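You operate a simulated robot arm through the tools that you are given. There is no shell and no other tool. Be economical: measure what you need, move in short steps, check, and stop when the job is done.

You are at the controls of a simulated robot arm. One attempt, no reset.

## Task
Measure the cover at patch seven again and stand the matching peg on it.
Fine: move the green peg to the block's flat top; under 12 mm is THIN, 25 mm or more DEEP, else FAIR; the gauge goes back on the block's flat top; the third peg stays. Set down upright: what you pick out, depth gauge with red knob.

It is judged by the outcome, as a careful person would: the job done as asked, and still so three seconds after it is handed in. It fails if anything else is knocked over, pushed out of place, dropped, spilled or broken. A push-on lid holds only when it is set on centred and level and pressed home; a screw cap is set on level and turned clockwise until tight.

## Robot
A 7-joint arm with a fingered hand on a trunk, on a base that drives. Base frame: it is fixed to the floor where the robot stands at the start and does not move with it; the origin is under the middle of the robot, x ahead of it, y to its left, z up; the surface under the hand at the start is at about z = 660. Units: mm, degrees, N and s.
With the tool pointing down near the work surface it reaches from about 180 to 640 mm from the robot's upright axis, wherever it stands. Its first joint turns from -115.0 to 115.0 degrees. Places, roughly: flat top of the sandstone block [500, -400, 700]; patch seven [600, -100, 700]. Payload 3.1 kg.
The TCP is the grasp point between the finger pads, 22 mm short of the fingertips. In the tool frame z runs along the fingers and y along their closing line. The gripper opens to 112 mm. The gripper's body begins 60 mm behind the TCP. The gripper is a hand of 3 fingers: y runs from the thumb to the fingers, the wrist lies at [0, 0, -218] in the tool frame, and closing takes about 1.5 s.
Orientation is that of the tool frame in the base frame, as a unit quaternion [x, y, z, w]. With the fingers straight down and closing along the base's y, the tool's x points along the base's -x, its y along +y and its z along -z.

## Interface
- The arm moves only by the tool step_arm. Its argument "increments" is a list of rows, each a list of 2 entries, a list of its own where there are three numbers: the shift along the base's x, y, z in cm, then the turn, a rotation vector about the base's x, y, z in degrees. In form: [[[x, y, z], [wx, wy, wz]], ...]. A call has 1 to 12 rows; each row is the pose to reach, as a shift and turn from the pose commanded when the call began. "fingers" is the opening, from 0 (shut) to 1 (fully open), set as the call begins (left out, the last holds). A row lasts 0.2 s, in which the tool goes at most 50 mm and 8.6 degrees; a call with a longer step from one row to the next is refused whole, and so is a gripper value outside its range. A pose out of reach is approached as far as the arm can. The call stops where the force on the tool passes 90 N (or 10 N more than at its start, if that is more) or the arm is blocked; 0.2 s more then pass. The fingers move at their own pace (about 108 mm/s each) and stop on an object; they squeeze with about 24 N. The grip force told is the motor's: it shows also when the fingers shut on nothing. Time passes only in rows, and 0.2 s behind the last, so rows that repeat a pose let the fingers close. The reply holds the time, the measured pose of the TCP, the force on the tool along the base axes, the opening and the grip force, in the units named above and with some noise, with the torque about the TCP (base axes, N m) and any sound that the robot's microphone picked up.
- Cameras (640 x 400 px; columns grow to the right, rows downward): "scene" is now at [10.9, 116.4, 1517.6]; the picture's right is [-0.44, -0.90, 0.00], its down [-0.66, 0.33, -0.68] and it looks along [0.61, -0.30, -0.74] (base axes); focal length 286 px, centre (320, 200). "wrist" rides on the gripper at [66, 3, -80] in the tool frame; the picture's right is [-0.05, 1.00, 0.00], its down [-0.77, -0.04, -0.64] and it looks along [-0.64, -0.03, 0.77] (tool axes); focal length 275 px, centre (320, 200). There is no depth. A picture from a camera that has moved, and an enlarged one, comes with that camera's place and axes in the base frame and with its lens.
- capture(camera): a new picture of that camera. The clock stands still meanwhile.
- raise_lower(by): slides the trunk up (or, below 0, down) by that many mm; the arm and the scene camera ride with it, the base frame stays. It gives what a move gives, with no picture.
- drive_base(legs): drives the robot by 1 to 6 legs, each [ahead, left, turn to the left] in mm, mm and degrees, along the robot's own axes; the way and the turn of a leg run together, so that a leg with both is an arc; at most 1500 mm and 180 degrees a leg. The arm and the cameras ride along, it lands a little off, and it stops where it bumps. It gives what a move gives.
- finger_targets(finger1, finger2, thumb_bend): sets how far each is bent, from 0 (flat) to 1 (curled in); at 0.3 the hand is open as for a grip, at 0.7 the pads meet at the TCP. One left out holds its place. A second passes; each finger stops where it meets its share of the squeeze, and holds until it gets a number again. A gripper value or a shape takes the hand back. It gives what a move gives, with no picture; readings hold the bend of each and the force on the fingers (four entries, about 0 where the hand has none), thumb and palm.
- hand_shape(shape): the hand has 3 fingers and takes this shape, open, in about a second: jaw (thumb against the fingers, like two jaws); tri (thumb and two fingers); tip (a fingertip pinch); poke (one finger out to press); point (the index stretched); flat (the hand flat); cup (the hand cupped); fist (a fist). The gripper value then closes the fingers along that shape, each until it touches; the sizes above hold for jaw. It gives what a move gives, with no picture.
- head_to(pan, tilt): turns the head with the scene camera to pan (to the left, within 155 degrees either way) and tilt (down, from -29 to 69), counted from straight ahead of the robot. It gives what a move gives.
- enlarge(camera, box): a new picture of the part [left, top, right, bottom] of that camera's present view, enlarged. The clock stands still meanwhile.
- hand_in(): hands the job in; it is judged then, once.

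Go step by step. Nothing tells you exact positions but the pictures and the camera data: compare them with the known pose of the tool, close in by small moves and look again before you grip or let go. The budget is 120 turns and 82 pictures, counting those below and the enlarged ones. Unless the task says otherwise, let go and move clear before handing in, and close with one line.

The tools are called after "Call:" by a JSON object that holds its "fn" and its "kwargs". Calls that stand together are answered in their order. step_arm: Moves the arm, as the interface text tells. Its arguments: {"type":"object","properties":{"increments":{"type":"array","items":{"type":"array"}},"fingers":{"type":"number"}},"required":["increments"]} The other tools are called the same way: raise_lower (by) slides the trunk up or down; hand_shape (shape) gives the hand a shape; finger_targets (finger1, finger2, thumb_bend) moves the fingers one by one; drive_base (legs) drives the base; head_to (pan, tilt) turns the head that bears the scene camera; capture (camera) takes a picture; enlarge (camera, box) takes an enlarged picture of a part of a camera's view; hand_in () hands the job in.

At the start:

```text
time: 0.0
tool_pos: [419.0, -43.7, 1045.7]
tcp_rot: [0.0, 1.0, 0.0, 0.0]
wrist_force: [0.7, -1.1, 0.2]
wrist_torque: [0.01, 0.0, -0.03]
gripper_width: 112.0
grasp_force: 0.1
shape: jaw
bend: [0.3, 0.3, 0.3]
finger forces: [0.1, 0.1, 0.1, 0.0, 0.1, 0.0]
trunk travel left (down, up): [-650.0, 340.0]
robot x, y, heading: [2.1, 2.3, 0.1]
head pan, tilt: [-26.2, 47.5]
```

scene: 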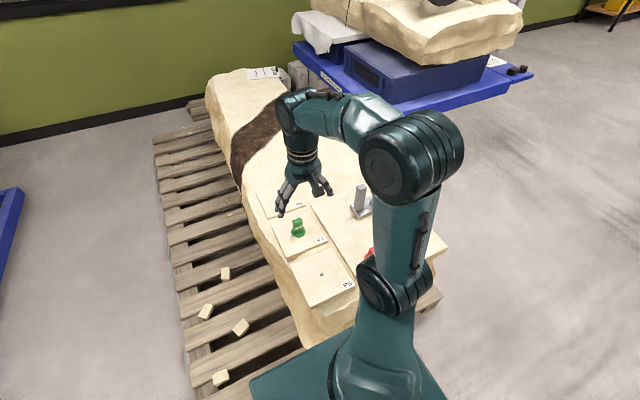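
wrist: 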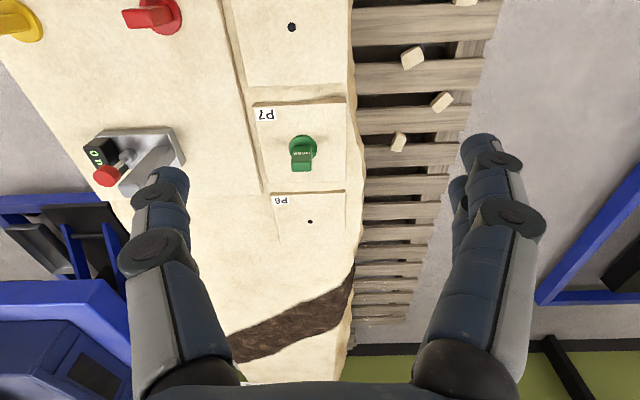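

I see a sandstone block with patches P6, P7, P8, a green peg on P7, and a depth gauge with red knob, red and yellow pegs on the flat top. I will take closer looks first.

Call:
{"fn": "enlarge", "kwargs": {"camera": "wrist", "box": [0, 0, 360, 225]}}

Call:
{"fn": "enlarge", "kwargs": {"camera": "scene", "box": [240, 170, 460, 310]}}

```text
1.78 times, centred on (180, 112) of wrist
camera zoom: at [352.8, -42.7, 1126.1], right [0.05, 1.0, 0.0], down [0.77, -0.04, 0.64], along [0.64, -0.03, -0.77], focal length 489 px, centre (569, 356)
```

zoom: 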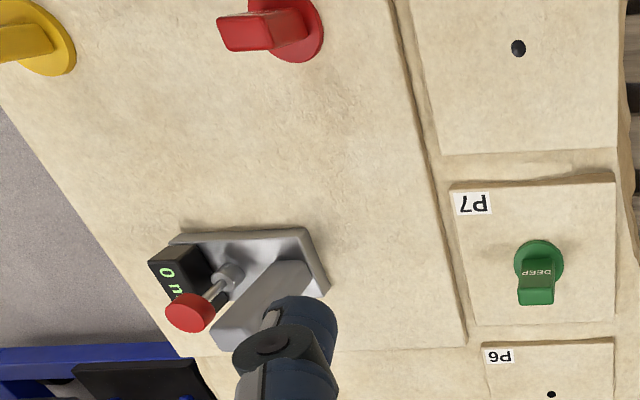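

```text
2.86 times, centred on (350, 240) of scene
camera zoom: at [10.9, 116.4, 1517.6], right [-0.44, -0.9, 0.0], down [-0.66, 0.33, -0.68], along [0.61, -0.3, -0.74], focal length 817 px, centre (234, 86)
```

zoom: 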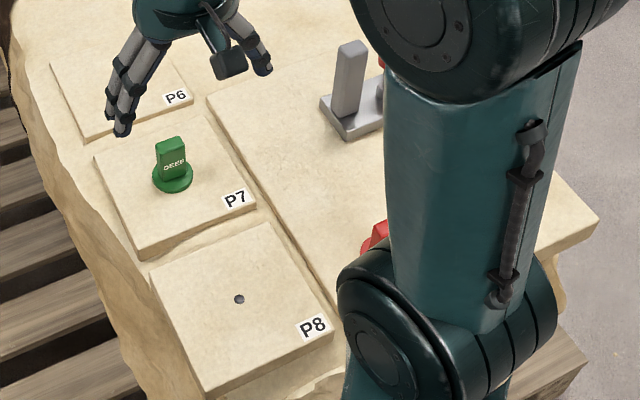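

The green peg (DEEP) stands on P7 near (582,-83); the gauge is near (604,-375), beyond comfortable reach. I'll look around the base before driving.

Call:
{"fn": "head_to", "kwargs": {"pan": -45, "tilt": 62}}

Call:
{"fn": "capture", "kwargs": {"camera": "scene"}}

```text
time: 0.8
tool_pos: [418.8, -45.0, 1045.9]
tcp_rot: [0.001, 1.0, 0.0, 0.0]
wrist_force: [-0.1, -0.2, 0.6]
wrist_torque: [0.03, 0.01, 0.02]
gripper_width: 111.9
grasp_force: 0.0
shape: jaw
bend: [0.3, 0.3, 0.3]
finger forces: [0.0, 0.1, 0.1, 0.1, 0.0, 0.1]
trunk travel left (down, up): [-650.0, 340.0]
robot x, y, heading: [0.3, -1.6, -0.0]
head pan, tilt: [-45.0, 62.0]
```

```text
77 pictures are left
camera scene: at [-14.6, 105.9, 1499.4], right [-0.71, -0.71, 0.0], down [-0.62, 0.62, -0.47], along [0.33, -0.33, -0.88], focal length 286 px, centre (320, 200)
```

scene: 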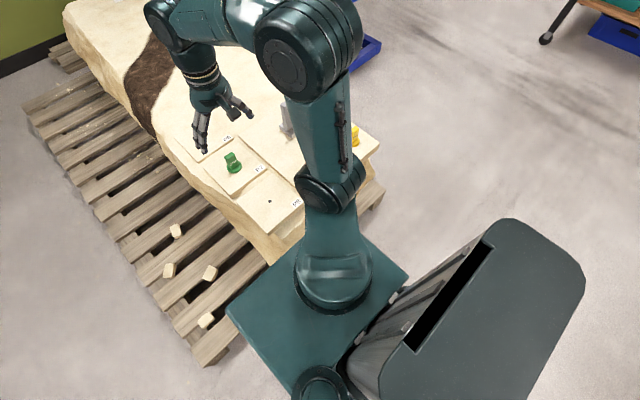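

I need to know the gap between base and pallet; looking down front-left.

Call:
{"fn": "head_to", "kwargs": {"pan": 10, "tilt": 69}}

Call:
{"fn": "capture", "kwargs": {"camera": "scene"}}

```text
time: 2.1
tool_pos: [418.6, -43.9, 1045.7]
tcp_rot: [0.0, 1.0, 0.0, 0.0]
wrist_force: [0.5, -0.2, -0.9]
wrist_torque: [-0.01, 0.01, -0.01]
gripper_width: 111.9
grasp_force: 0.3
shape: jaw
bend: [0.3, 0.3, 0.3]
finger forces: [0.1, 0.1, 0.1, 0.0, 0.0, 0.0]
trunk travel left (down, up): [-650.0, 340.0]
robot x, y, heading: [-1.4, 0.4, -0.2]
head pan, tilt: [10.0, 68.8]
```

```text
76 pictures are left
camera scene: at [-5.1, 161.0, 1492.2], right [0.17, -0.98, 0.0], down [-0.92, -0.16, -0.36], along [0.36, 0.06, -0.93], focal length 286 px, centre (320, 200)
```

scene: 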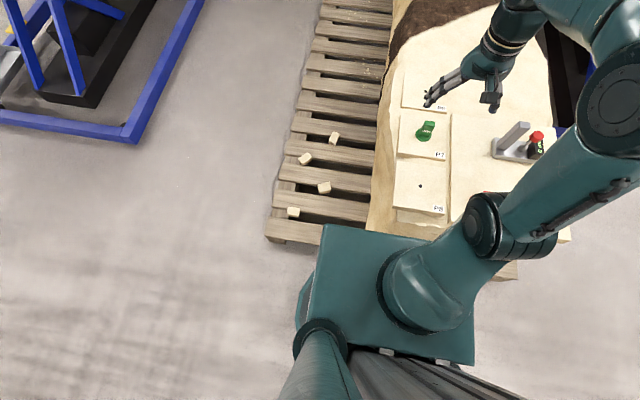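

The deck front is close to the pallet, so I'll only drive sideways to the right.

Call:
{"fn": "drive_base", "kwargs": {"legs": [[0, -230, 0]]}}

Call:
{"fn": "head_to", "kwargs": {"pan": -10, "tilt": 50}}

Call:
{"fn": "capture", "kwargs": {"camera": "wrist"}}

Call:
{"fn": "capture", "kwargs": {"camera": "scene"}}

```text
time: 3.8
tool_pos: [418.0, -275.9, 1045.5]
tcp_rot: [0.0, 1.0, 0.0, 0.0]
wrist_force: [-0.1, -0.5, 0.2]
wrist_torque: [0.0, -0.02, -0.01]
gripper_width: 111.8
grasp_force: 0.1
shape: jaw
bend: [0.3, 0.3, 0.3]
finger forces: [0.0, 0.0, 0.0, 0.0, 0.0, 0.1]
trunk travel left (down, up): [-650.0, 340.0]
robot x, y, heading: [5.9, -229.3, 0.2]
head pan, tilt: [10.0, 68.8]
```

```text
time: 4.6
tool_pos: [418.1, -275.8, 1045.8]
tcp_rot: [0.0, 1.0, 0.001, 0.0]
wrist_force: [0.0, 0.0, -0.6]
wrist_torque: [0.0, 0.02, 0.0]
gripper_width: 111.9
grasp_force: 0.1
shape: jaw
bend: [0.3, 0.3, 0.3]
finger forces: [0.0, 0.0, 0.1, 0.0, 0.0, 0.1]
trunk travel left (down, up): [-650.0, 340.0]
robot x, y, heading: [-2.9, -230.3, -0.1]
head pan, tilt: [-10.0, 50.0]
```

```text
75 pictures are left
camera wrist: at [352.7, -273.3, 1126.1], right [0.05, 1.0, 0.0], down [0.77, -0.04, 0.64], along [0.64, -0.03, -0.77], focal length 275 px, centre (320, 200)
```

wrist: 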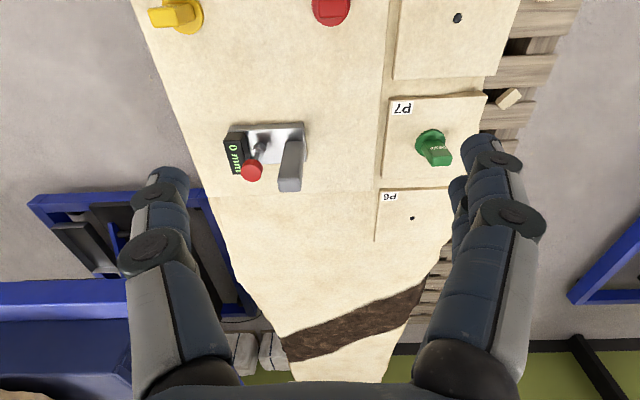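

```text
74 pictures are left
camera scene: at [15.6, -92.2, 1514.1], right [-0.17, -0.98, 0.0], down [-0.75, 0.13, -0.64], along [0.63, -0.11, -0.77], focal length 286 px, centre (320, 200)
```

scene: 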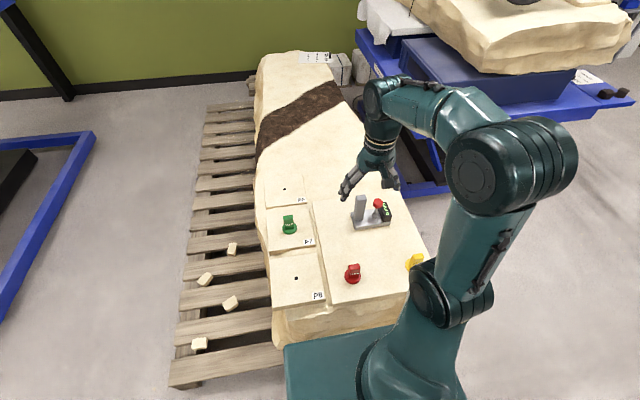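

Now the gauge is in view of both cameras. I'll enlarge the gauge and the pegs.

Call:
{"fn": "enlarge", "kwargs": {"camera": "scene", "box": [330, 180, 440, 290]}}

Call:
{"fn": "enlarge", "kwargs": {"camera": "wrist", "box": [200, 90, 340, 200]}}

Call:
{"fn": "enlarge", "kwargs": {"camera": "scene", "box": [280, 40, 360, 90]}}

Call:
{"fn": "enlarge", "kwargs": {"camera": "scene", "box": [255, 165, 345, 255]}}

```text
3.64 times, centred on (385, 235) of scene
camera zoom: at [15.6, -92.2, 1514.1], right [-0.17, -0.98, 0.0], down [-0.75, 0.13, -0.64], along [0.63, -0.11, -0.77], focal length 1040 px, centre (84, 73)
```

zoom: 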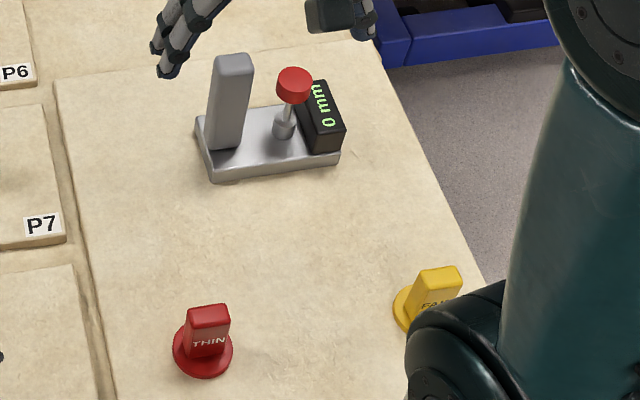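

```text
3.64 times, centred on (270, 145) of wrist
camera zoom: at [352.7, -273.3, 1126.1], right [0.05, 1.0, 0.0], down [0.77, -0.04, 0.64], along [0.64, -0.03, -0.77], focal length 1001 px, centre (502, 400)
```

zoom: 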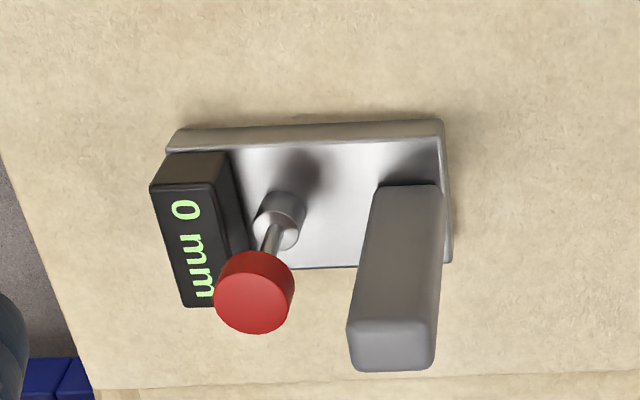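

```text
8.00 times, centred on (320, 65) of scene
camera zoom: at [15.6, -92.2, 1514.1], right [-0.17, -0.98, 0.0], down [-0.75, 0.13, -0.64], along [0.63, -0.11, -0.77], focal length 2287 px, centre (320, 1280)
```

zoom: 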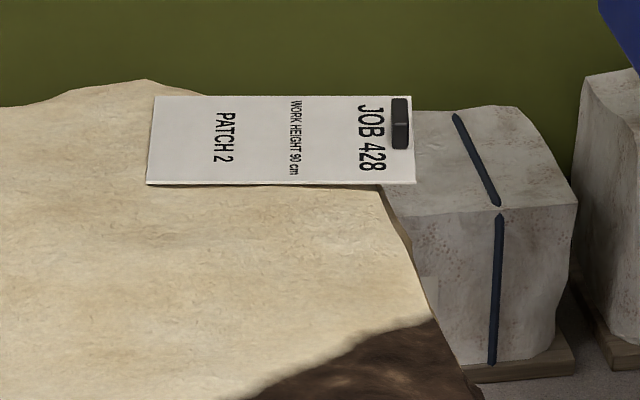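

```text
4.44 times, centred on (300, 210) of scene
camera zoom: at [15.6, -92.2, 1514.1], right [-0.17, -0.98, 0.0], down [-0.75, 0.13, -0.64], along [0.63, -0.11, -0.77], focal length 1271 px, centre (409, 156)
```

zoom: 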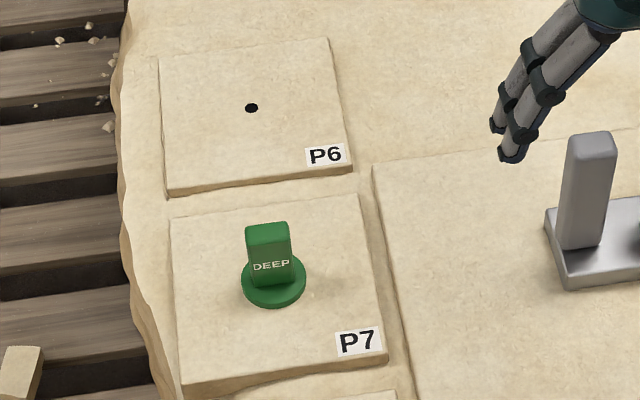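

The gauge plate lies about x 541–613, y −433…−308 with its grip post at (577,−326) and knob at (575,−384). First I move over the green peg for a closer look.

Call:
{"fn": "step_arm", "kwargs": {"increments": [[[2.3, 2.75, -2.4], [0, 0, 0]], [[4.6, 5.5, -4.8], [0, 0, 0]], [[6.9, 8.25, -7.2], [0, 0, 0]], [[9.2, 11, -9.6], [0, 0, 0]], [[11.5, 13.75, -12], [0, 0, 0]], [[13.8, 16.5, -14.4], [0, 0, 0]], [[16.1, 19.25, -16.8], [0, 0, 0]], [[16.1, 19.25, -16.8], [0, 0, 0]]], "fingers": 1}}

Call:
{"fn": "capture", "kwargs": {"camera": "wrist"}}

Call:
{"fn": "capture", "kwargs": {"camera": "scene"}}

```text
time: 6.4
tool_pos: [578.5, -83.1, 877.8]
tcp_rot: [0.002, 1.0, 0.0, 0.0]
wrist_force: [0.5, 1.1, 0.7]
wrist_torque: [0.04, -0.02, 0.02]
gripper_width: 111.7
grasp_force: 0.0
shape: jaw
bend: [0.3, 0.3, 0.3]
finger forces: [0.1, 0.1, 0.0, 0.0, 0.1, 0.0]
trunk travel left (down, up): [-650.0, 340.0]
robot x, y, heading: [1.7, -231.1, 0.1]
head pan, tilt: [-10.0, 50.0]
```

```text
69 pictures are left
camera wrist: at [513.0, -81.0, 958.1], right [0.05, 1.0, 0.0], down [0.77, -0.04, 0.64], along [0.64, -0.03, -0.77], focal length 275 px, centre (320, 200)
```

wrist: 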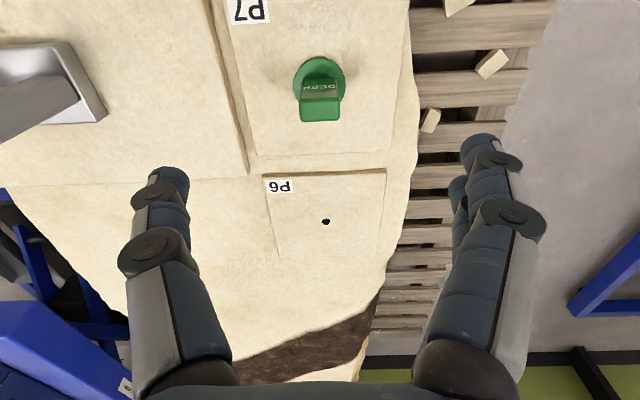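

```text
68 pictures are left
camera scene: at [15.0, -93.1, 1514.3], right [-0.17, -0.98, 0.0], down [-0.75, 0.13, -0.64], along [0.63, -0.11, -0.77], focal length 286 px, centre (320, 200)
```

scene: 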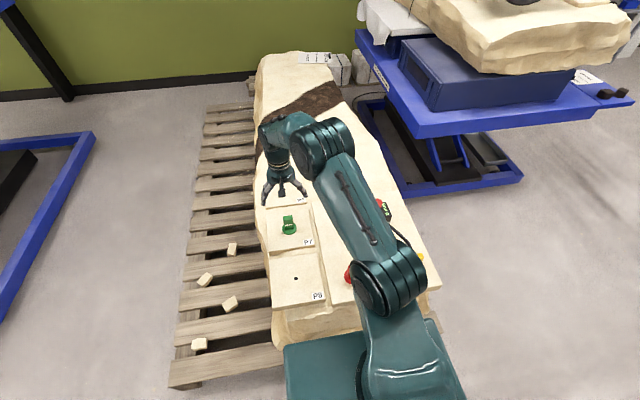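

The green peg is near (588,−85). I descend partway and look again.

Call:
{"fn": "step_arm", "kwargs": {"increments": [[[0.4, -0.1, -4], [0, 0, 0]], [[0.9, -0.2, -8], [0, 0, 0]], [[0.9, -0.2, -8], [0, 0, 0]]]}}

Call:
{"fn": "capture", "kwargs": {"camera": "wrist"}}

Call:
{"fn": "enlarge", "kwargs": {"camera": "scene", "box": [240, 140, 360, 260]}}

```text
time: 7.2
tool_pos: [588.2, -84.7, 795.6]
tcp_rot: [0.001, 1.0, 0.0, 0.0]
wrist_force: [-0.7, 0.9, 0.5]
wrist_torque: [0.0, -0.03, -0.03]
gripper_width: 111.7
grasp_force: 0.1
shape: jaw
bend: [0.3, 0.3, 0.3]
finger forces: [0.1, 0.0, 0.0, 0.0, 0.0, 0.0]
trunk travel left (down, up): [-650.0, 340.0]
robot x, y, heading: [-0.4, -229.3, 0.1]
head pan, tilt: [-10.0, 50.0]
```

```text
67 pictures are left
camera wrist: at [521.8, -83.1, 876.8], right [0.05, 1.0, 0.0], down [0.77, -0.04, 0.64], along [0.64, -0.03, -0.77], focal length 275 px, centre (320, 200)
```

wrist: 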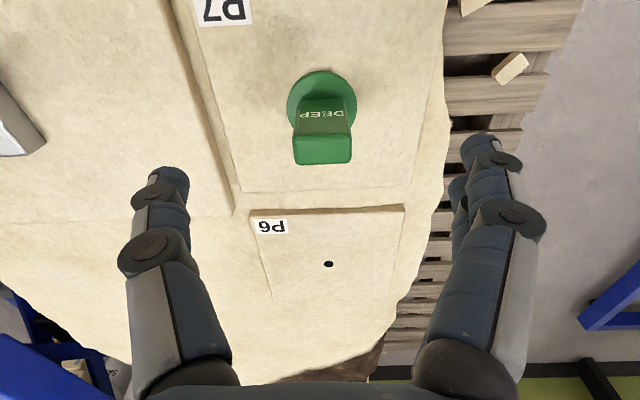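

```text
3.33 times, centred on (300, 200) of scene
camera zoom: at [15.4, -92.4, 1514.2], right [-0.17, -0.98, 0.0], down [-0.75, 0.13, -0.64], along [0.63, -0.11, -0.77], focal length 953 px, centre (387, 200)
```

zoom: 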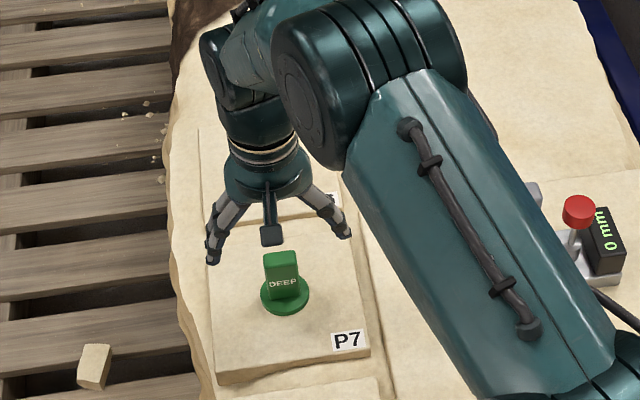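

From two views the surface of P7 is about z=670 and the peg's bar is centred about (599,−85) with its top near 742. I descend further and check.

Call:
{"fn": "step_arm", "kwargs": {"increments": [[[1.1, 0, -3], [0, 0, 0]], [[1.1, 0, -5], [0, 0, 0]], [[1.1, 0, -5], [0, 0, 0]]]}}

Call:
{"fn": "capture", "kwargs": {"camera": "wrist"}}

Call:
{"fn": "enlarge", "kwargs": {"camera": "scene", "box": [240, 160, 340, 260]}}

```text
time: 8.0
tool_pos: [599.1, -85.3, 746.7]
tcp_rot: [0.0, 1.0, 0.0, 0.001]
wrist_force: [0.2, 0.7, 0.1]
wrist_torque: [-0.01, 0.02, 0.03]
gripper_width: 111.8
grasp_force: 0.1
shape: jaw
bend: [0.3, 0.3, 0.3]
finger forces: [0.0, 0.1, 0.0, 0.0, 0.1, 0.0]
trunk travel left (down, up): [-650.0, 340.0]
robot x, y, heading: [1.2, -229.3, -0.2]
head pan, tilt: [-10.0, 50.0]
```

```text
65 pictures are left
camera wrist: at [533.6, -83.2, 827.1], right [0.05, 1.0, 0.0], down [0.77, -0.04, 0.64], along [0.63, -0.03, -0.77], focal length 275 px, centre (320, 200)
```

wrist: 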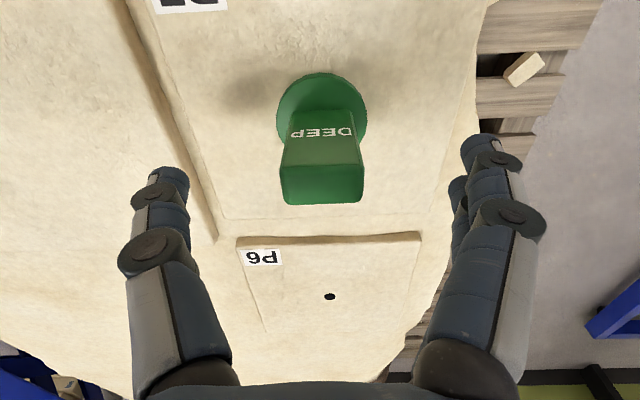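

```text
4.00 times, centred on (290, 210) of scene
camera zoom: at [15.9, -92.2, 1514.2], right [-0.17, -0.98, 0.0], down [-0.75, 0.13, -0.64], along [0.63, -0.11, -0.77], focal length 1144 px, centre (440, 160)
```

zoom: 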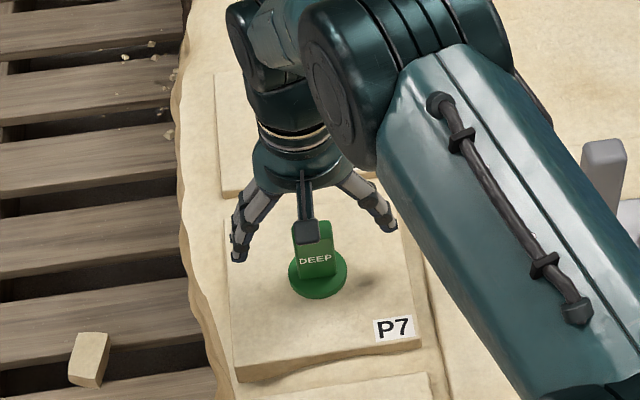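

Alignment is good. I descend 30 mm and close on the bar.

Call:
{"fn": "step_arm", "kwargs": {"increments": [[[0, 0, -1.5], [0, 0, 0]], [[0, 0, -3], [0, 0, 0]], [[0, 0, -3], [0, 0, 0]]]}}

Call:
{"fn": "step_arm", "kwargs": {"increments": [[[0, 0, 0], [0, 0, 0]], [[0, 0, 0], [0, 0, 0]], [[0, 0, 0], [0, 0, 0]], [[0, 0, 0], [0, 0, 0]], [[0, 0, 0], [0, 0, 0]], [[0, 0, 0], [0, 0, 0]], [[0, 0, 0], [0, 0, 0]]], "fingers": 0}}

Call:
{"fn": "capture", "kwargs": {"camera": "wrist"}}

```text
time: 8.8
tool_pos: [599.9, -84.4, 716.4]
tcp_rot: [0.0, 1.0, 0.0, -0.001]
wrist_force: [-0.2, -1.2, -0.6]
wrist_torque: [0.0, 0.0, 0.01]
gripper_width: 111.8
grasp_force: 0.1
shape: jaw
bend: [0.3, 0.3, 0.3]
finger forces: [0.1, 0.0, 0.1, 0.0, 0.0, 0.0]
trunk travel left (down, up): [-650.0, 340.0]
robot x, y, heading: [-1.2, -232.8, -0.0]
head pan, tilt: [-10.0, 50.0]
```

```text
time: 10.4
tool_pos: [599.6, -85.5, 716.5]
tcp_rot: [0.0, 1.0, -0.001, 0.0]
wrist_force: [0.1, 0.9, 0.5]
wrist_torque: [0.04, -0.01, 0.02]
gripper_width: 27.7
grasp_force: 23.9
shape: jaw
bend: [0.73, 0.73, 0.7]
finger forces: [10.8, 10.9, 0.0, 0.0, 21.6, 0.0]
trunk travel left (down, up): [-650.0, 340.0]
robot x, y, heading: [1.3, -231.9, -0.3]
head pan, tilt: [-10.0, 50.0]
```

```text
63 pictures are left
camera wrist: at [533.8, -83.1, 797.6], right [0.05, 1.0, 0.0], down [0.77, -0.04, 0.64], along [0.64, -0.03, -0.77], focal length 275 px, centre (320, 200)
```

wrist: 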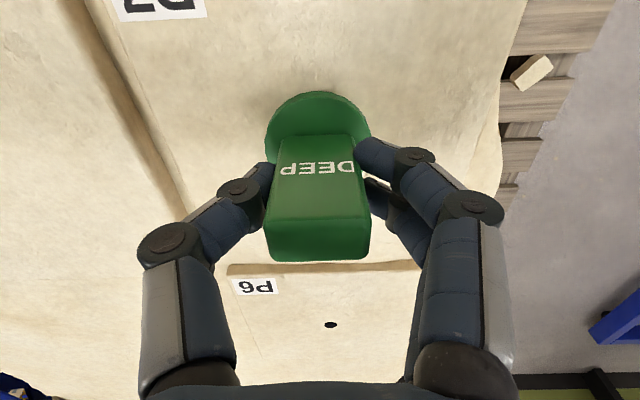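

The peg is held firmly. I lift straight up and look whether it came free.

Call:
{"fn": "step_arm", "kwargs": {"increments": [[[0, 0, 2], [0, 0, 0]], [[0, 0, 5], [0, 0, 0]], [[0, 0, 9], [0, 0, 0]], [[0, 0, 13], [0, 0, 0]], [[0, 0, 13], [0, 0, 0]]]}}

Call:
{"fn": "capture", "kwargs": {"camera": "wrist"}}

Call:
{"fn": "enlarge", "kwargs": {"camera": "scene", "box": [240, 160, 340, 260]}}

```text
time: 11.6
tool_pos: [600.0, -85.7, 848.0]
tcp_rot: [0.0, 1.0, 0.0, -0.001]
wrist_force: [0.6, 0.9, -0.4]
wrist_torque: [-0.03, 0.01, 0.0]
gripper_width: 28.1
grasp_force: 24.0
shape: jaw
bend: [0.73, 0.73, 0.7]
finger forces: [10.9, 10.9, 0.1, 0.1, 21.7, 0.1]
trunk travel left (down, up): [-650.0, 340.0]
robot x, y, heading: [-4.2, -227.9, 0.1]
head pan, tilt: [-10.0, 50.0]
```

```text
62 pictures are left
camera wrist: at [533.5, -82.8, 928.4], right [0.05, 1.0, 0.0], down [0.77, -0.04, 0.63], along [0.63, -0.03, -0.77], focal length 275 px, centre (320, 200)
```

wrist: 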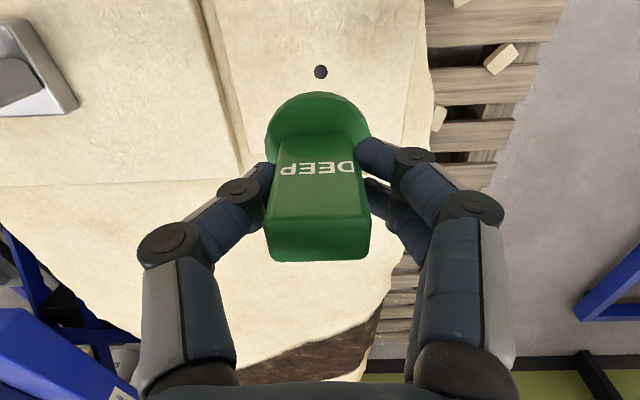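

```text
4.00 times, centred on (290, 210) of scene
camera zoom: at [16.3, -92.1, 1514.1], right [-0.17, -0.98, 0.0], down [-0.75, 0.13, -0.64], along [0.63, -0.11, -0.77], focal length 1144 px, centre (440, 160)
```

zoom: 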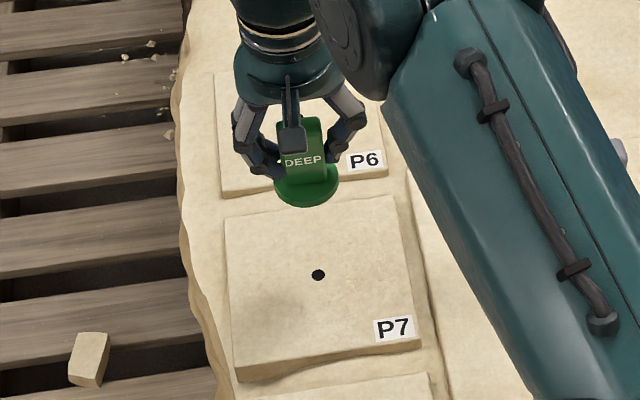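

The peg is free and P7's hole is centred where the peg stood, about (600,−85). I carry the peg over the flat top between the gauge and red peg.

Call:
{"fn": "step_arm", "kwargs": {"increments": [[[-2.5, -3.5, 0], [0, 0, 0]], [[-5, -7, 0], [0, 0, 0]], [[-7.5, -10.5, 0], [0, 0, 0]], [[-10, -14, 0], [0, 0, 0]], [[-11, -15.5, 0], [0, 0, 0]], [[-11, -15.5, -4], [0, 0, 0]], [[-11, -15.5, -8], [0, 0, 0]], [[-11, -15.5, -8], [0, 0, 0]]]}}

Call:
{"fn": "capture", "kwargs": {"camera": "wrist"}}

Call:
{"fn": "enlarge", "kwargs": {"camera": "scene", "box": [270, 180, 440, 300]}}

```text
time: 13.4
tool_pos: [489.7, -240.1, 766.4]
tcp_rot: [0.0, 1.0, 0.0, 0.0]
wrist_force: [-0.3, 0.0, -0.7]
wrist_torque: [-0.01, 0.01, -0.04]
gripper_width: 28.0
grasp_force: 24.4
shape: jaw
bend: [0.73, 0.73, 0.7]
finger forces: [11.0, 10.9, 0.0, 0.0, 21.7, 0.0]
trunk travel left (down, up): [-650.0, 340.0]
robot x, y, heading: [1.2, -228.2, -0.3]
head pan, tilt: [-10.0, 50.0]
```

```text
60 pictures are left
camera wrist: at [423.6, -237.8, 847.3], right [0.05, 1.0, 0.0], down [0.77, -0.04, 0.64], along [0.64, -0.03, -0.77], focal length 275 px, centre (320, 200)
```

wrist: 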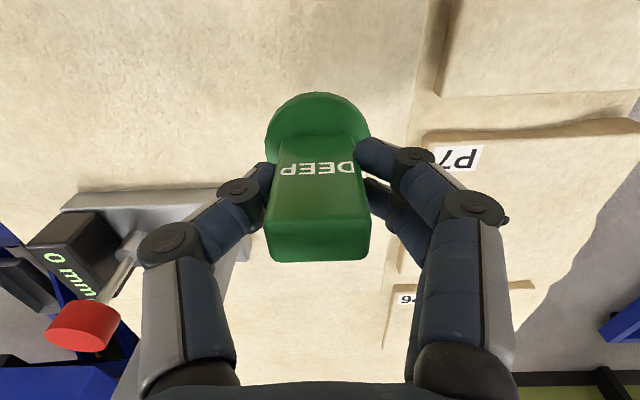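

```text
3.33 times, centred on (355, 240) of scene
camera zoom: at [15.5, -92.2, 1514.2], right [-0.17, -0.98, 0.0], down [-0.75, 0.13, -0.64], along [0.63, -0.11, -0.77], focal length 953 px, centre (203, 67)
```

zoom: 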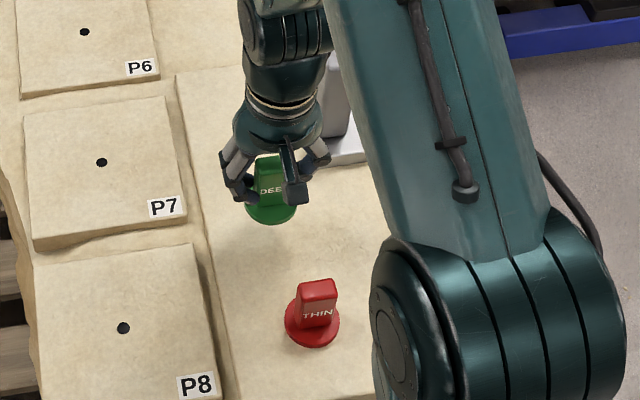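

Clear surface below. I lower the peg, feeling for contact.

Call:
{"fn": "step_arm", "kwargs": {"increments": [[[0, 0, -1.5], [0, 0, 0]], [[0, 0, -3], [0, 0, 0]], [[0, 0, -4], [0, 0, 0]], [[0, 0, -4.4], [0, 0, 0]], [[0, 0, -4.7], [0, 0, 0]], [[0, 0, -5], [0, 0, 0]], [[0, 0, -5], [0, 0, 0]]]}}

Call:
{"fn": "capture", "kwargs": {"camera": "wrist"}}

```text
time: 15.0
tool_pos: [489.6, -240.4, 717.4]
tcp_rot: [-0.001, 1.0, -0.001, 0.0]
wrist_force: [-0.4, 0.4, 0.0]
wrist_torque: [0.01, 0.01, -0.02]
gripper_width: 28.2
grasp_force: 24.3
shape: jaw
bend: [0.73, 0.73, 0.7]
finger forces: [11.0, 10.9, 0.0, 0.1, 21.6, 0.0]
trunk travel left (down, up): [-650.0, 340.0]
robot x, y, heading: [-0.4, -227.1, -0.0]
head pan, tilt: [-10.0, 50.0]
```

```text
58 pictures are left
camera wrist: at [424.0, -237.9, 798.4], right [0.05, 1.0, 0.0], down [0.77, -0.04, 0.64], along [0.64, -0.03, -0.77], focal length 275 px, centre (320, 200)
```

wrist: 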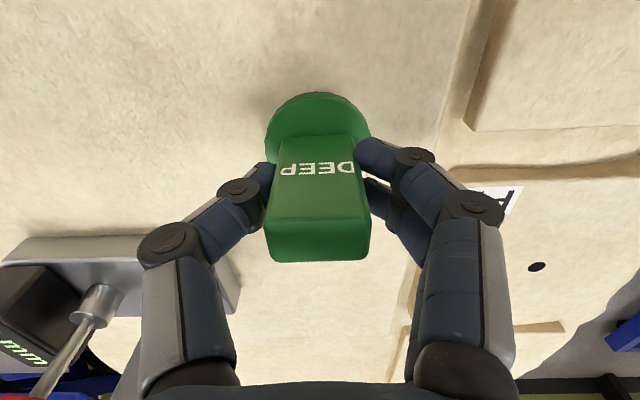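

Not touching yet; I go down in 1.5 mm steps.

Call:
{"fn": "step_arm", "kwargs": {"increments": [[[0, 0, -0.15], [0, 0, 0]], [[0, 0, -0.3], [0, 0, 0]], [[0, 0, -0.45], [0, 0, 0]], [[0, 0, -0.6], [0, 0, 0]], [[0, 0, -0.6], [0, 0, 0]]]}}

```text
time: 16.2
tool_pos: [489.4, -237.8, 712.3]
tcp_rot: [-0.001, 1.0, 0.0, 0.002]
wrist_force: [4.9, -1.4, 31.6]
wrist_torque: [-0.04, -0.06, 0.0]
gripper_width: 30.4
grasp_force: 23.5
shape: jaw
bend: [0.74, 0.74, 0.71]
finger forces: [14.5, 14.4, 0.1, 0.0, 29.1, 0.1]
trunk travel left (down, up): [-650.0, 340.0]
robot x, y, heading: [-0.7, -230.6, -0.1]
head pan, tilt: [-10.0, 50.0]
```

Contact. I ease up 3 mm to release the pressure, then open.

Call:
{"fn": "step_arm", "kwargs": {"increments": [[[0, 0, 0.25], [0, 0, 0]], [[0, 0, 0.25], [0, 0, 0]]]}}

Call:
{"fn": "step_arm", "kwargs": {"increments": [[[0, 0, 0], [0, 0, 0]], [[0, 0, 0], [0, 0, 0]], [[0, 0, 0], [0, 0, 0]], [[0, 0, 0], [0, 0, 0]], [[0, 0, 0], [0, 0, 0]]], "fingers": 0.6}}

Call:
{"fn": "capture", "kwargs": {"camera": "wrist"}}

```text
time: 16.8
tool_pos: [488.7, -240.4, 715.0]
tcp_rot: [0.0, 1.0, 0.0, 0.001]
wrist_force: [6.2, 0.7, 20.5]
wrist_torque: [-0.01, -0.11, -0.01]
gripper_width: 30.4
grasp_force: 24.1
shape: jaw
bend: [0.74, 0.74, 0.71]
finger forces: [14.0, 14.0, 0.0, 0.0, 27.7, 0.0]
trunk travel left (down, up): [-650.0, 340.0]
robot x, y, heading: [0.3, -228.8, -0.2]
head pan, tilt: [-10.0, 50.0]
```

```text
time: 18.0
tool_pos: [488.5, -240.3, 714.1]
tcp_rot: [0.001, 1.0, -0.001, 0.0]
wrist_force: [0.4, 0.6, -0.5]
wrist_torque: [0.01, 0.0, 0.01]
gripper_width: 66.7
grasp_force: 0.1
shape: jaw
bend: [0.71, 0.71, 0.71]
finger forces: [0.0, 0.0, 0.0, 0.1, 0.0, 0.0]
trunk travel left (down, up): [-650.0, 340.0]
robot x, y, heading: [-4.9, -232.1, -0.0]
head pan, tilt: [-10.0, 50.0]
```

```text
57 pictures are left
camera wrist: at [423.5, -237.8, 794.6], right [0.05, 1.0, 0.0], down [0.77, -0.04, 0.64], along [0.63, -0.03, -0.77], focal length 275 px, centre (320, 200)
```

wrist: 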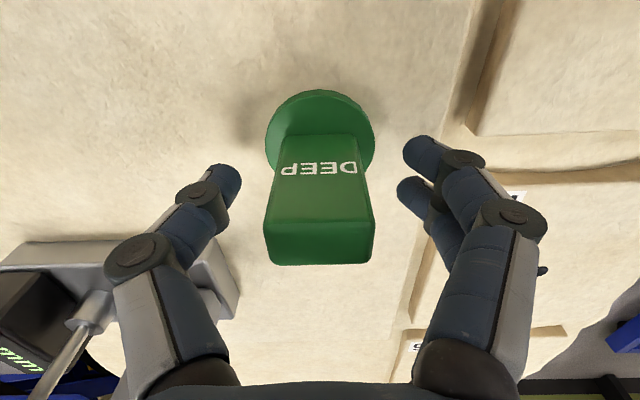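

The green peg stands on the flat top. I rise clear and move toward the gauge while turning the hand by −90° to grip the post across x.

Call:
{"fn": "step_arm", "kwargs": {"increments": [[[0, 0, 3], [0, 0, 0]], [[0, 0, 7], [0, 0, 0]], [[0, 0, 11], [0, 0, 0]], [[0, 0, 15], [0, 0, 0]], [[0, 0, 19], [0, 0, 0]], [[0, 0, 20], [0, 0, 0]]], "fingers": 1}}

Call:
{"fn": "step_arm", "kwargs": {"increments": [[[0.5, -0.3, 0], [0, 0, -8.2]], [[1.5, -0.6, 0], [0, 0, -16.4]], [[2.5, -1, 0], [0, 0, -24.6]], [[3.5, -1.5, 0], [0, 0, -32.8]], [[4.5, -2, 0], [0, 0, -41]], [[5.5, -2.5, 0], [0, 0, -49.2]], [[6.5, -3, 0], [0, 0, -57.4]], [[7.5, -3.5, 0], [0, 0, -65.6]], [[8.5, -4, 0], [0, 0, -73.8]], [[9, -4.2, 0], [0, 0, -82]], [[9, -4.2, 0], [0, 0, -90]], [[9, -4.2, 0], [0, 0, -90]]]}}

Call:
{"fn": "capture", "kwargs": {"camera": "wrist"}}

Call:
{"fn": "capture", "kwargs": {"camera": "scene"}}

```text
time: 19.4
tool_pos: [489.8, -240.5, 915.7]
tcp_rot: [0.0, 1.0, 0.0, -0.001]
wrist_force: [0.4, 0.2, 0.9]
wrist_torque: [0.0, -0.01, -0.01]
gripper_width: 111.8
grasp_force: 0.0
shape: jaw
bend: [0.3, 0.3, 0.3]
finger forces: [0.1, 0.0, 0.0, 0.1, 0.1, 0.0]
trunk travel left (down, up): [-650.0, 340.0]
robot x, y, heading: [0.3, -227.1, 0.1]
head pan, tilt: [-10.0, 50.0]
```

```text
time: 22.0
tool_pos: [579.4, -281.8, 915.8]
tcp_rot: [0.708, 0.706, 0.0, 0.0]
wrist_force: [0.3, 0.5, -0.1]
wrist_torque: [0.02, -0.02, 0.01]
gripper_width: 112.0
grasp_force: 0.1
shape: jaw
bend: [0.3, 0.3, 0.3]
finger forces: [0.0, 0.0, 0.0, 0.0, 0.1, 0.1]
trunk travel left (down, up): [-650.0, 340.0]
robot x, y, heading: [5.1, -229.8, -0.2]
head pan, tilt: [-10.0, 50.0]
```

```text
56 pictures are left
camera wrist: at [583.3, -216.6, 994.9], right [1.0, -0.05, 0.0], down [-0.04, -0.77, 0.64], along [-0.03, -0.64, -0.77], focal length 275 px, centre (320, 200)
```

wrist: 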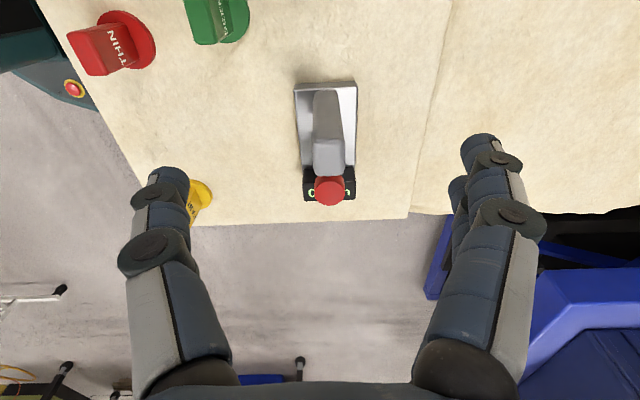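

```text
55 pictures are left
camera scene: at [15.8, -92.3, 1514.2], right [-0.17, -0.98, 0.0], down [-0.75, 0.13, -0.64], along [0.63, -0.11, -0.77], focal length 286 px, centre (320, 200)
```

scene: 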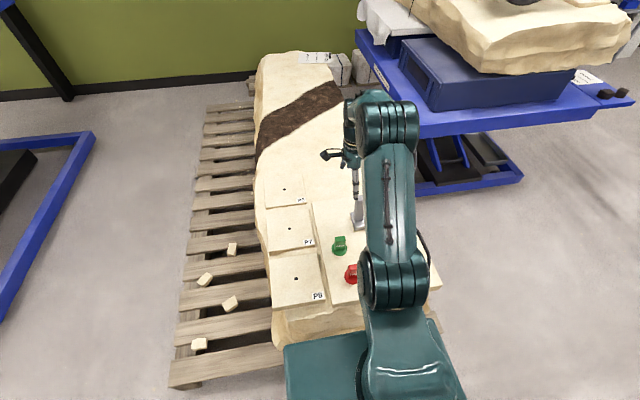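

The hand is turned and well clear. I enlarge the gauge for accuracy.

Call:
{"fn": "enlarge", "kwargs": {"camera": "wrist", "box": [270, 70, 390, 220]}}

```text
2.67 times, centred on (330, 145) of wrist
camera zoom: at [583.3, -216.6, 994.9], right [1.0, -0.05, 0.0], down [-0.04, -0.77, 0.64], along [-0.03, -0.64, -0.77], focal length 734 px, centre (293, 347)
```

zoom: 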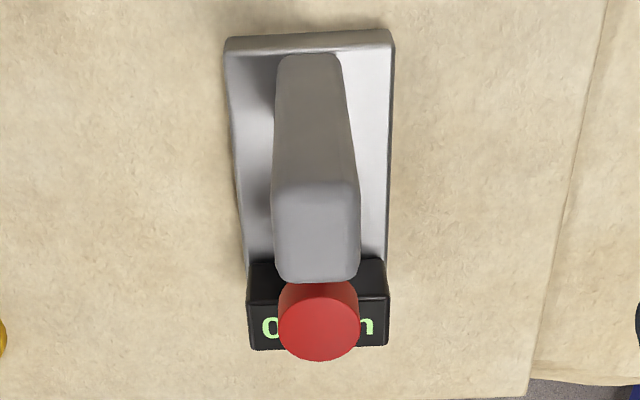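

The post is about x=585, y≈−335. I move above it and lower a bit to compare with the TCP point at the image centre.

Call:
{"fn": "step_arm", "kwargs": {"increments": [[[0.6, -3, -2], [0, 0, 0]], [[0.6, -5.2, -5], [0, 0, 0]], [[0.6, -5.2, -7.5], [0, 0, 0]], [[0.6, -5.2, -7.5], [0, 0, 0]]]}}

Call:
{"fn": "capture", "kwargs": {"camera": "wrist"}}

Call:
{"fn": "enlarge", "kwargs": {"camera": "scene", "box": [300, 130, 440, 250]}}

```text
time: 23.0
tool_pos: [586.5, -334.3, 838.8]
tcp_rot: [0.708, 0.706, 0.0, 0.0]
wrist_force: [0.0, -0.2, -0.8]
wrist_torque: [0.01, 0.01, 0.01]
gripper_width: 112.0
grasp_force: 0.1
shape: jaw
bend: [0.3, 0.3, 0.3]
finger forces: [0.0, 0.1, 0.0, 0.1, 0.1, 0.0]
trunk travel left (down, up): [-650.0, 340.0]
robot x, y, heading: [-3.5, -231.2, -0.2]
head pan, tilt: [-10.0, 50.0]
```

```text
53 pictures are left
camera wrist: at [589.9, -269.5, 919.0], right [1.0, -0.05, 0.0], down [-0.04, -0.77, 0.64], along [-0.03, -0.64, -0.77], focal length 275 px, centre (320, 200)
```

wrist: 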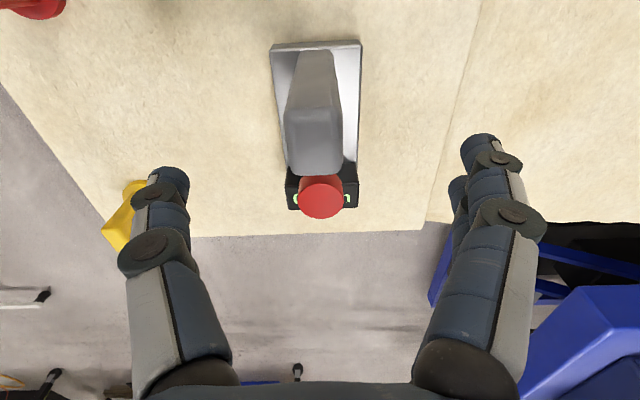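

```text
3.33 times, centred on (370, 190) of scene
camera zoom: at [15.5, -92.3, 1514.2], right [-0.17, -0.98, 0.0], down [-0.75, 0.13, -0.64], along [0.63, -0.11, -0.77], focal length 953 px, centre (153, 233)
```

zoom: 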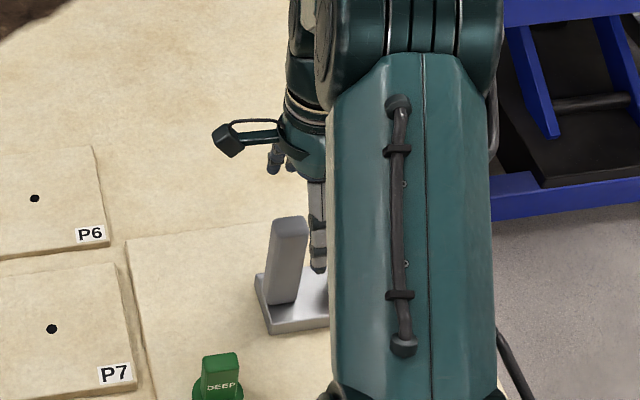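

The post top is about z=805 at (585,−329). I come down to z≈800 first and check.

Call:
{"fn": "step_arm", "kwargs": {"increments": [[[-0.15, 0.5, -2], [0, 0, 0]], [[-0.15, 0.5, -4], [0, 0, 0]], [[-0.15, 0.5, -4], [0, 0, 0]]]}}

Call:
{"fn": "capture", "kwargs": {"camera": "wrist"}}

Call:
{"fn": "enlarge", "kwargs": {"camera": "scene", "box": [300, 130, 440, 250]}}

```text
time: 23.8
tool_pos: [584.2, -329.4, 798.2]
tcp_rot: [0.707, 0.707, 0.0, 0.0]
wrist_force: [-0.6, 0.5, 0.4]
wrist_torque: [-0.02, 0.01, 0.0]
gripper_width: 111.8
grasp_force: 0.1
shape: jaw
bend: [0.3, 0.3, 0.3]
finger forces: [0.1, 0.0, 0.1, 0.0, 0.0, 0.0]
trunk travel left (down, up): [-650.0, 340.0]
robot x, y, heading: [-1.8, -231.5, -0.0]
head pan, tilt: [-10.0, 50.0]
```

```text
51 pictures are left
camera wrist: at [588.1, -263.8, 878.5], right [1.0, -0.05, 0.0], down [-0.04, -0.77, 0.64], along [-0.03, -0.64, -0.77], focal length 275 px, centre (320, 200)
```

wrist: 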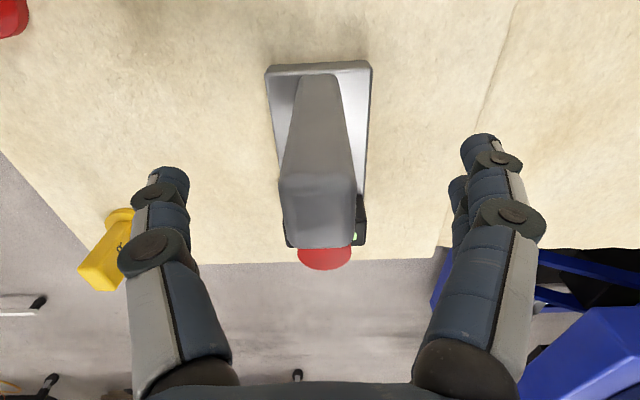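

```text
3.33 times, centred on (370, 190) of scene
camera zoom: at [15.6, -92.2, 1514.2], right [-0.17, -0.98, 0.0], down [-0.75, 0.13, -0.64], along [0.63, -0.11, -0.77], focal length 953 px, centre (153, 233)
```

zoom: 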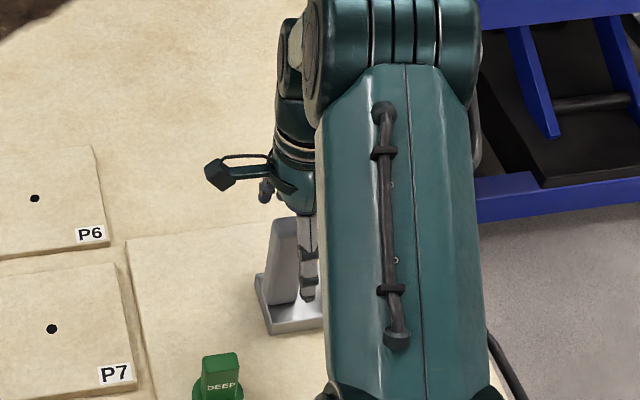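

Centred well (post centre within 1–2 mm). I descend 30 mm and close.

Call:
{"fn": "step_arm", "kwargs": {"increments": [[[-0.1, 0, -1.5], [0, 0, 0]], [[-0.1, 0, -3], [0, 0, 0]], [[-0.1, 0, -3], [0, 0, 0]]]}}

Call:
{"fn": "step_arm", "kwargs": {"increments": [[[0, 0, 0], [0, 0, 0]], [[0, 0, 0], [0, 0, 0]], [[0, 0, 0], [0, 0, 0]], [[0, 0, 0], [0, 0, 0]], [[0, 0, 0], [0, 0, 0]], [[0, 0, 0], [0, 0, 0]], [[0, 0, 0], [0, 0, 0]]], "fingers": 0}}

Call:
{"fn": "capture", "kwargs": {"camera": "wrist"}}

```text
time: 24.6
tool_pos: [583.2, -328.9, 767.3]
tcp_rot: [0.707, 0.708, 0.0, 0.0]
wrist_force: [0.4, 0.3, -0.6]
wrist_torque: [0.02, -0.02, -0.03]
gripper_width: 111.8
grasp_force: 0.0
shape: jaw
bend: [0.3, 0.3, 0.3]
finger forces: [0.1, 0.0, 0.0, 0.0, 0.1, 0.0]
trunk travel left (down, up): [-650.0, 340.0]
robot x, y, heading: [0.5, -229.2, -0.1]
head pan, tilt: [-10.0, 50.0]
```

```text
time: 26.2
tool_pos: [582.8, -329.7, 767.6]
tcp_rot: [0.707, 0.707, 0.0, 0.0]
wrist_force: [0.5, -0.2, -0.7]
wrist_torque: [-0.04, 0.0, 0.05]
gripper_width: 20.4
grasp_force: 24.1
shape: jaw
bend: [0.73, 0.73, 0.7]
finger forces: [10.7, 10.6, 0.0, 0.0, 21.6, 0.0]
trunk travel left (down, up): [-650.0, 340.0]
robot x, y, heading: [0.6, -228.9, -0.3]
head pan, tilt: [-10.0, 50.0]
```

```text
49 pictures are left
camera wrist: at [586.7, -263.9, 848.6], right [1.0, -0.05, 0.0], down [-0.04, -0.77, 0.64], along [-0.03, -0.64, -0.77], focal length 275 px, centre (320, 200)
```

wrist: 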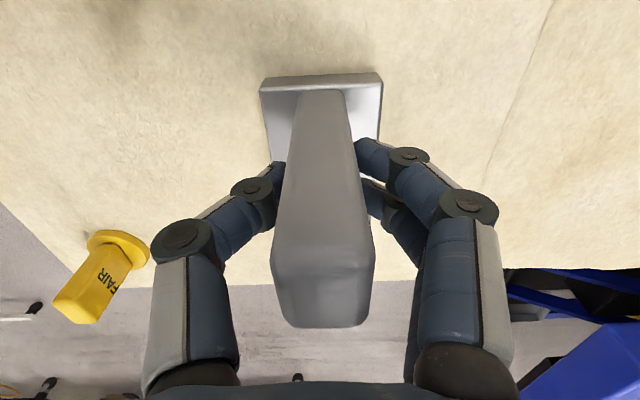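

Gripped (width 20.4). I lift a little and check for tilt.

Call:
{"fn": "step_arm", "kwargs": {"increments": [[[0, 0, 1], [0, 0, 0]], [[0, 0, 3], [0, 0, 0]], [[0, 0, 3], [0, 0, 0]]]}}

Call:
{"fn": "capture", "kwargs": {"camera": "wrist"}}

Call:
{"fn": "enlarge", "kwargs": {"camera": "scene", "box": [300, 130, 440, 250]}}

```text
time: 27.0
tool_pos: [584.1, -329.3, 798.6]
tcp_rot: [0.708, 0.707, 0.0, -0.001]
wrist_force: [0.1, 0.1, -8.3]
wrist_torque: [0.21, 0.0, 0.01]
gripper_width: 20.2
grasp_force: 24.3
shape: jaw
bend: [0.74, 0.72, 0.7]
finger forces: [12.3, 9.5, 0.0, 0.0, 21.8, 0.1]
trunk travel left (down, up): [-650.0, 340.0]
robot x, y, heading: [0.1, -229.1, -0.1]
head pan, tilt: [-10.0, 50.0]
```

```text
48 pictures are left
camera wrist: at [587.3, -263.1, 879.0], right [1.0, -0.05, 0.0], down [-0.04, -0.77, 0.64], along [-0.03, -0.63, -0.77], focal length 275 px, centre (320, 200)
```

wrist: 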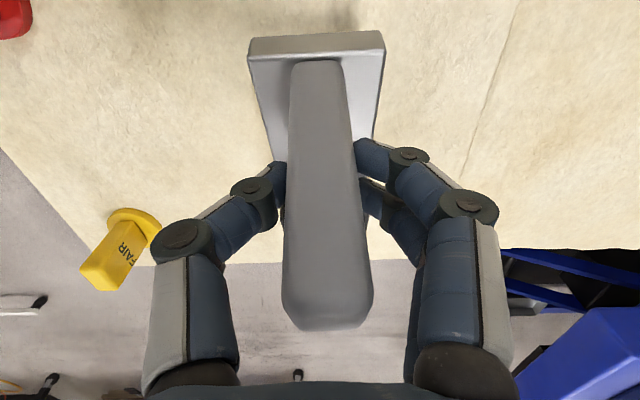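

```text
3.33 times, centred on (370, 190) of scene
camera zoom: at [17.4, -92.6, 1514.2], right [-0.17, -0.98, 0.0], down [-0.76, 0.13, -0.64], along [0.63, -0.11, -0.77], focal length 953 px, centre (153, 233)
```

zoom: 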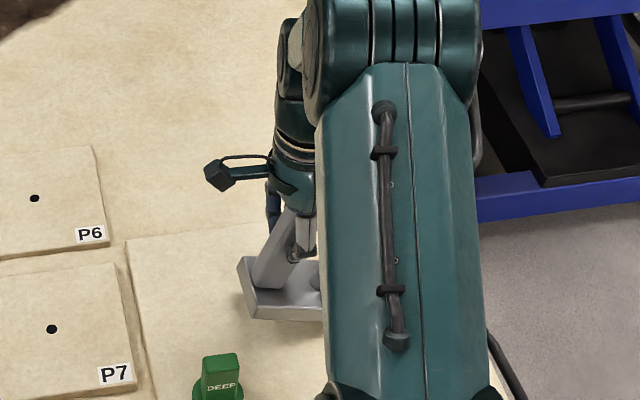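

The gauge (≈0.8 kg) swings about the finger axis because its weight is off to one side. I set it back down and will regrip across y, which resists that tilt.

Call:
{"fn": "step_arm", "kwargs": {"increments": [[[0, 0, -0.6], [0, 0, 0]], [[0, 0, -1.2], [0, 0, 0]], [[0, 0, -1.7], [0, 0, 0]], [[0, 0, -2.1], [0, 0, 0]], [[0, 0, -2.5], [0, 0, 0]], [[0, 0, -2.8], [0, 0, 0]], [[0, 0, -3.0], [0, 0, 0]], [[0, 0, -3.0], [0, 0, 0]]]}}

Call:
{"fn": "capture", "kwargs": {"camera": "wrist"}}

Call:
{"fn": "enlarge", "kwargs": {"camera": "scene", "box": [300, 130, 440, 250]}}

```text
time: 28.8
tool_pos: [582.7, -328.9, 768.9]
tcp_rot: [0.707, 0.707, 0.0, 0.0]
wrist_force: [0.5, 2.0, -2.4]
wrist_torque: [-0.07, -0.07, 0.02]
gripper_width: 20.4
grasp_force: 23.9
shape: jaw
bend: [0.73, 0.73, 0.7]
finger forces: [10.2, 12.9, 0.1, 0.0, 23.5, 0.1]
trunk travel left (down, up): [-650.0, 340.0]
robot x, y, heading: [0.6, -226.6, 0.3]
head pan, tilt: [-10.0, 50.0]
```

```text
46 pictures are left
camera wrist: at [586.8, -263.7, 849.4], right [1.0, -0.05, 0.0], down [-0.04, -0.77, 0.64], along [-0.03, -0.64, -0.77], focal length 275 px, centre (320, 200)
```

wrist: 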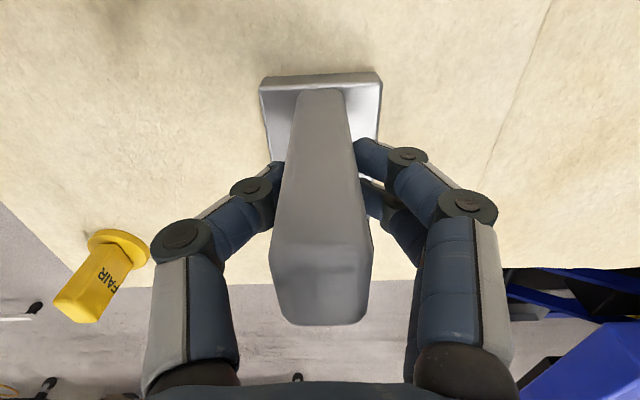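

```text
3.33 times, centred on (370, 190) of scene
camera zoom: at [16.1, -91.9, 1514.2], right [-0.17, -0.98, 0.0], down [-0.75, 0.13, -0.64], along [0.63, -0.11, -0.77], focal length 953 px, centre (153, 233)
```

zoom: 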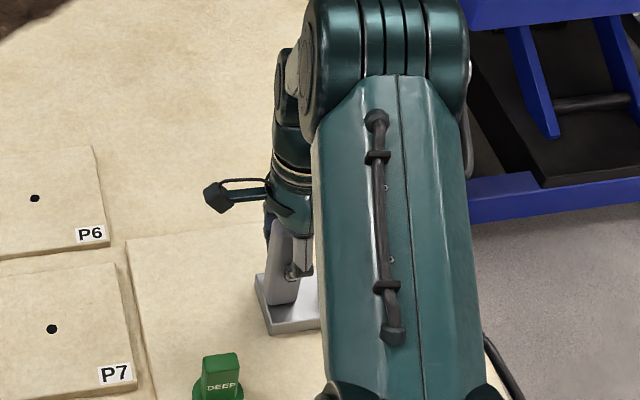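

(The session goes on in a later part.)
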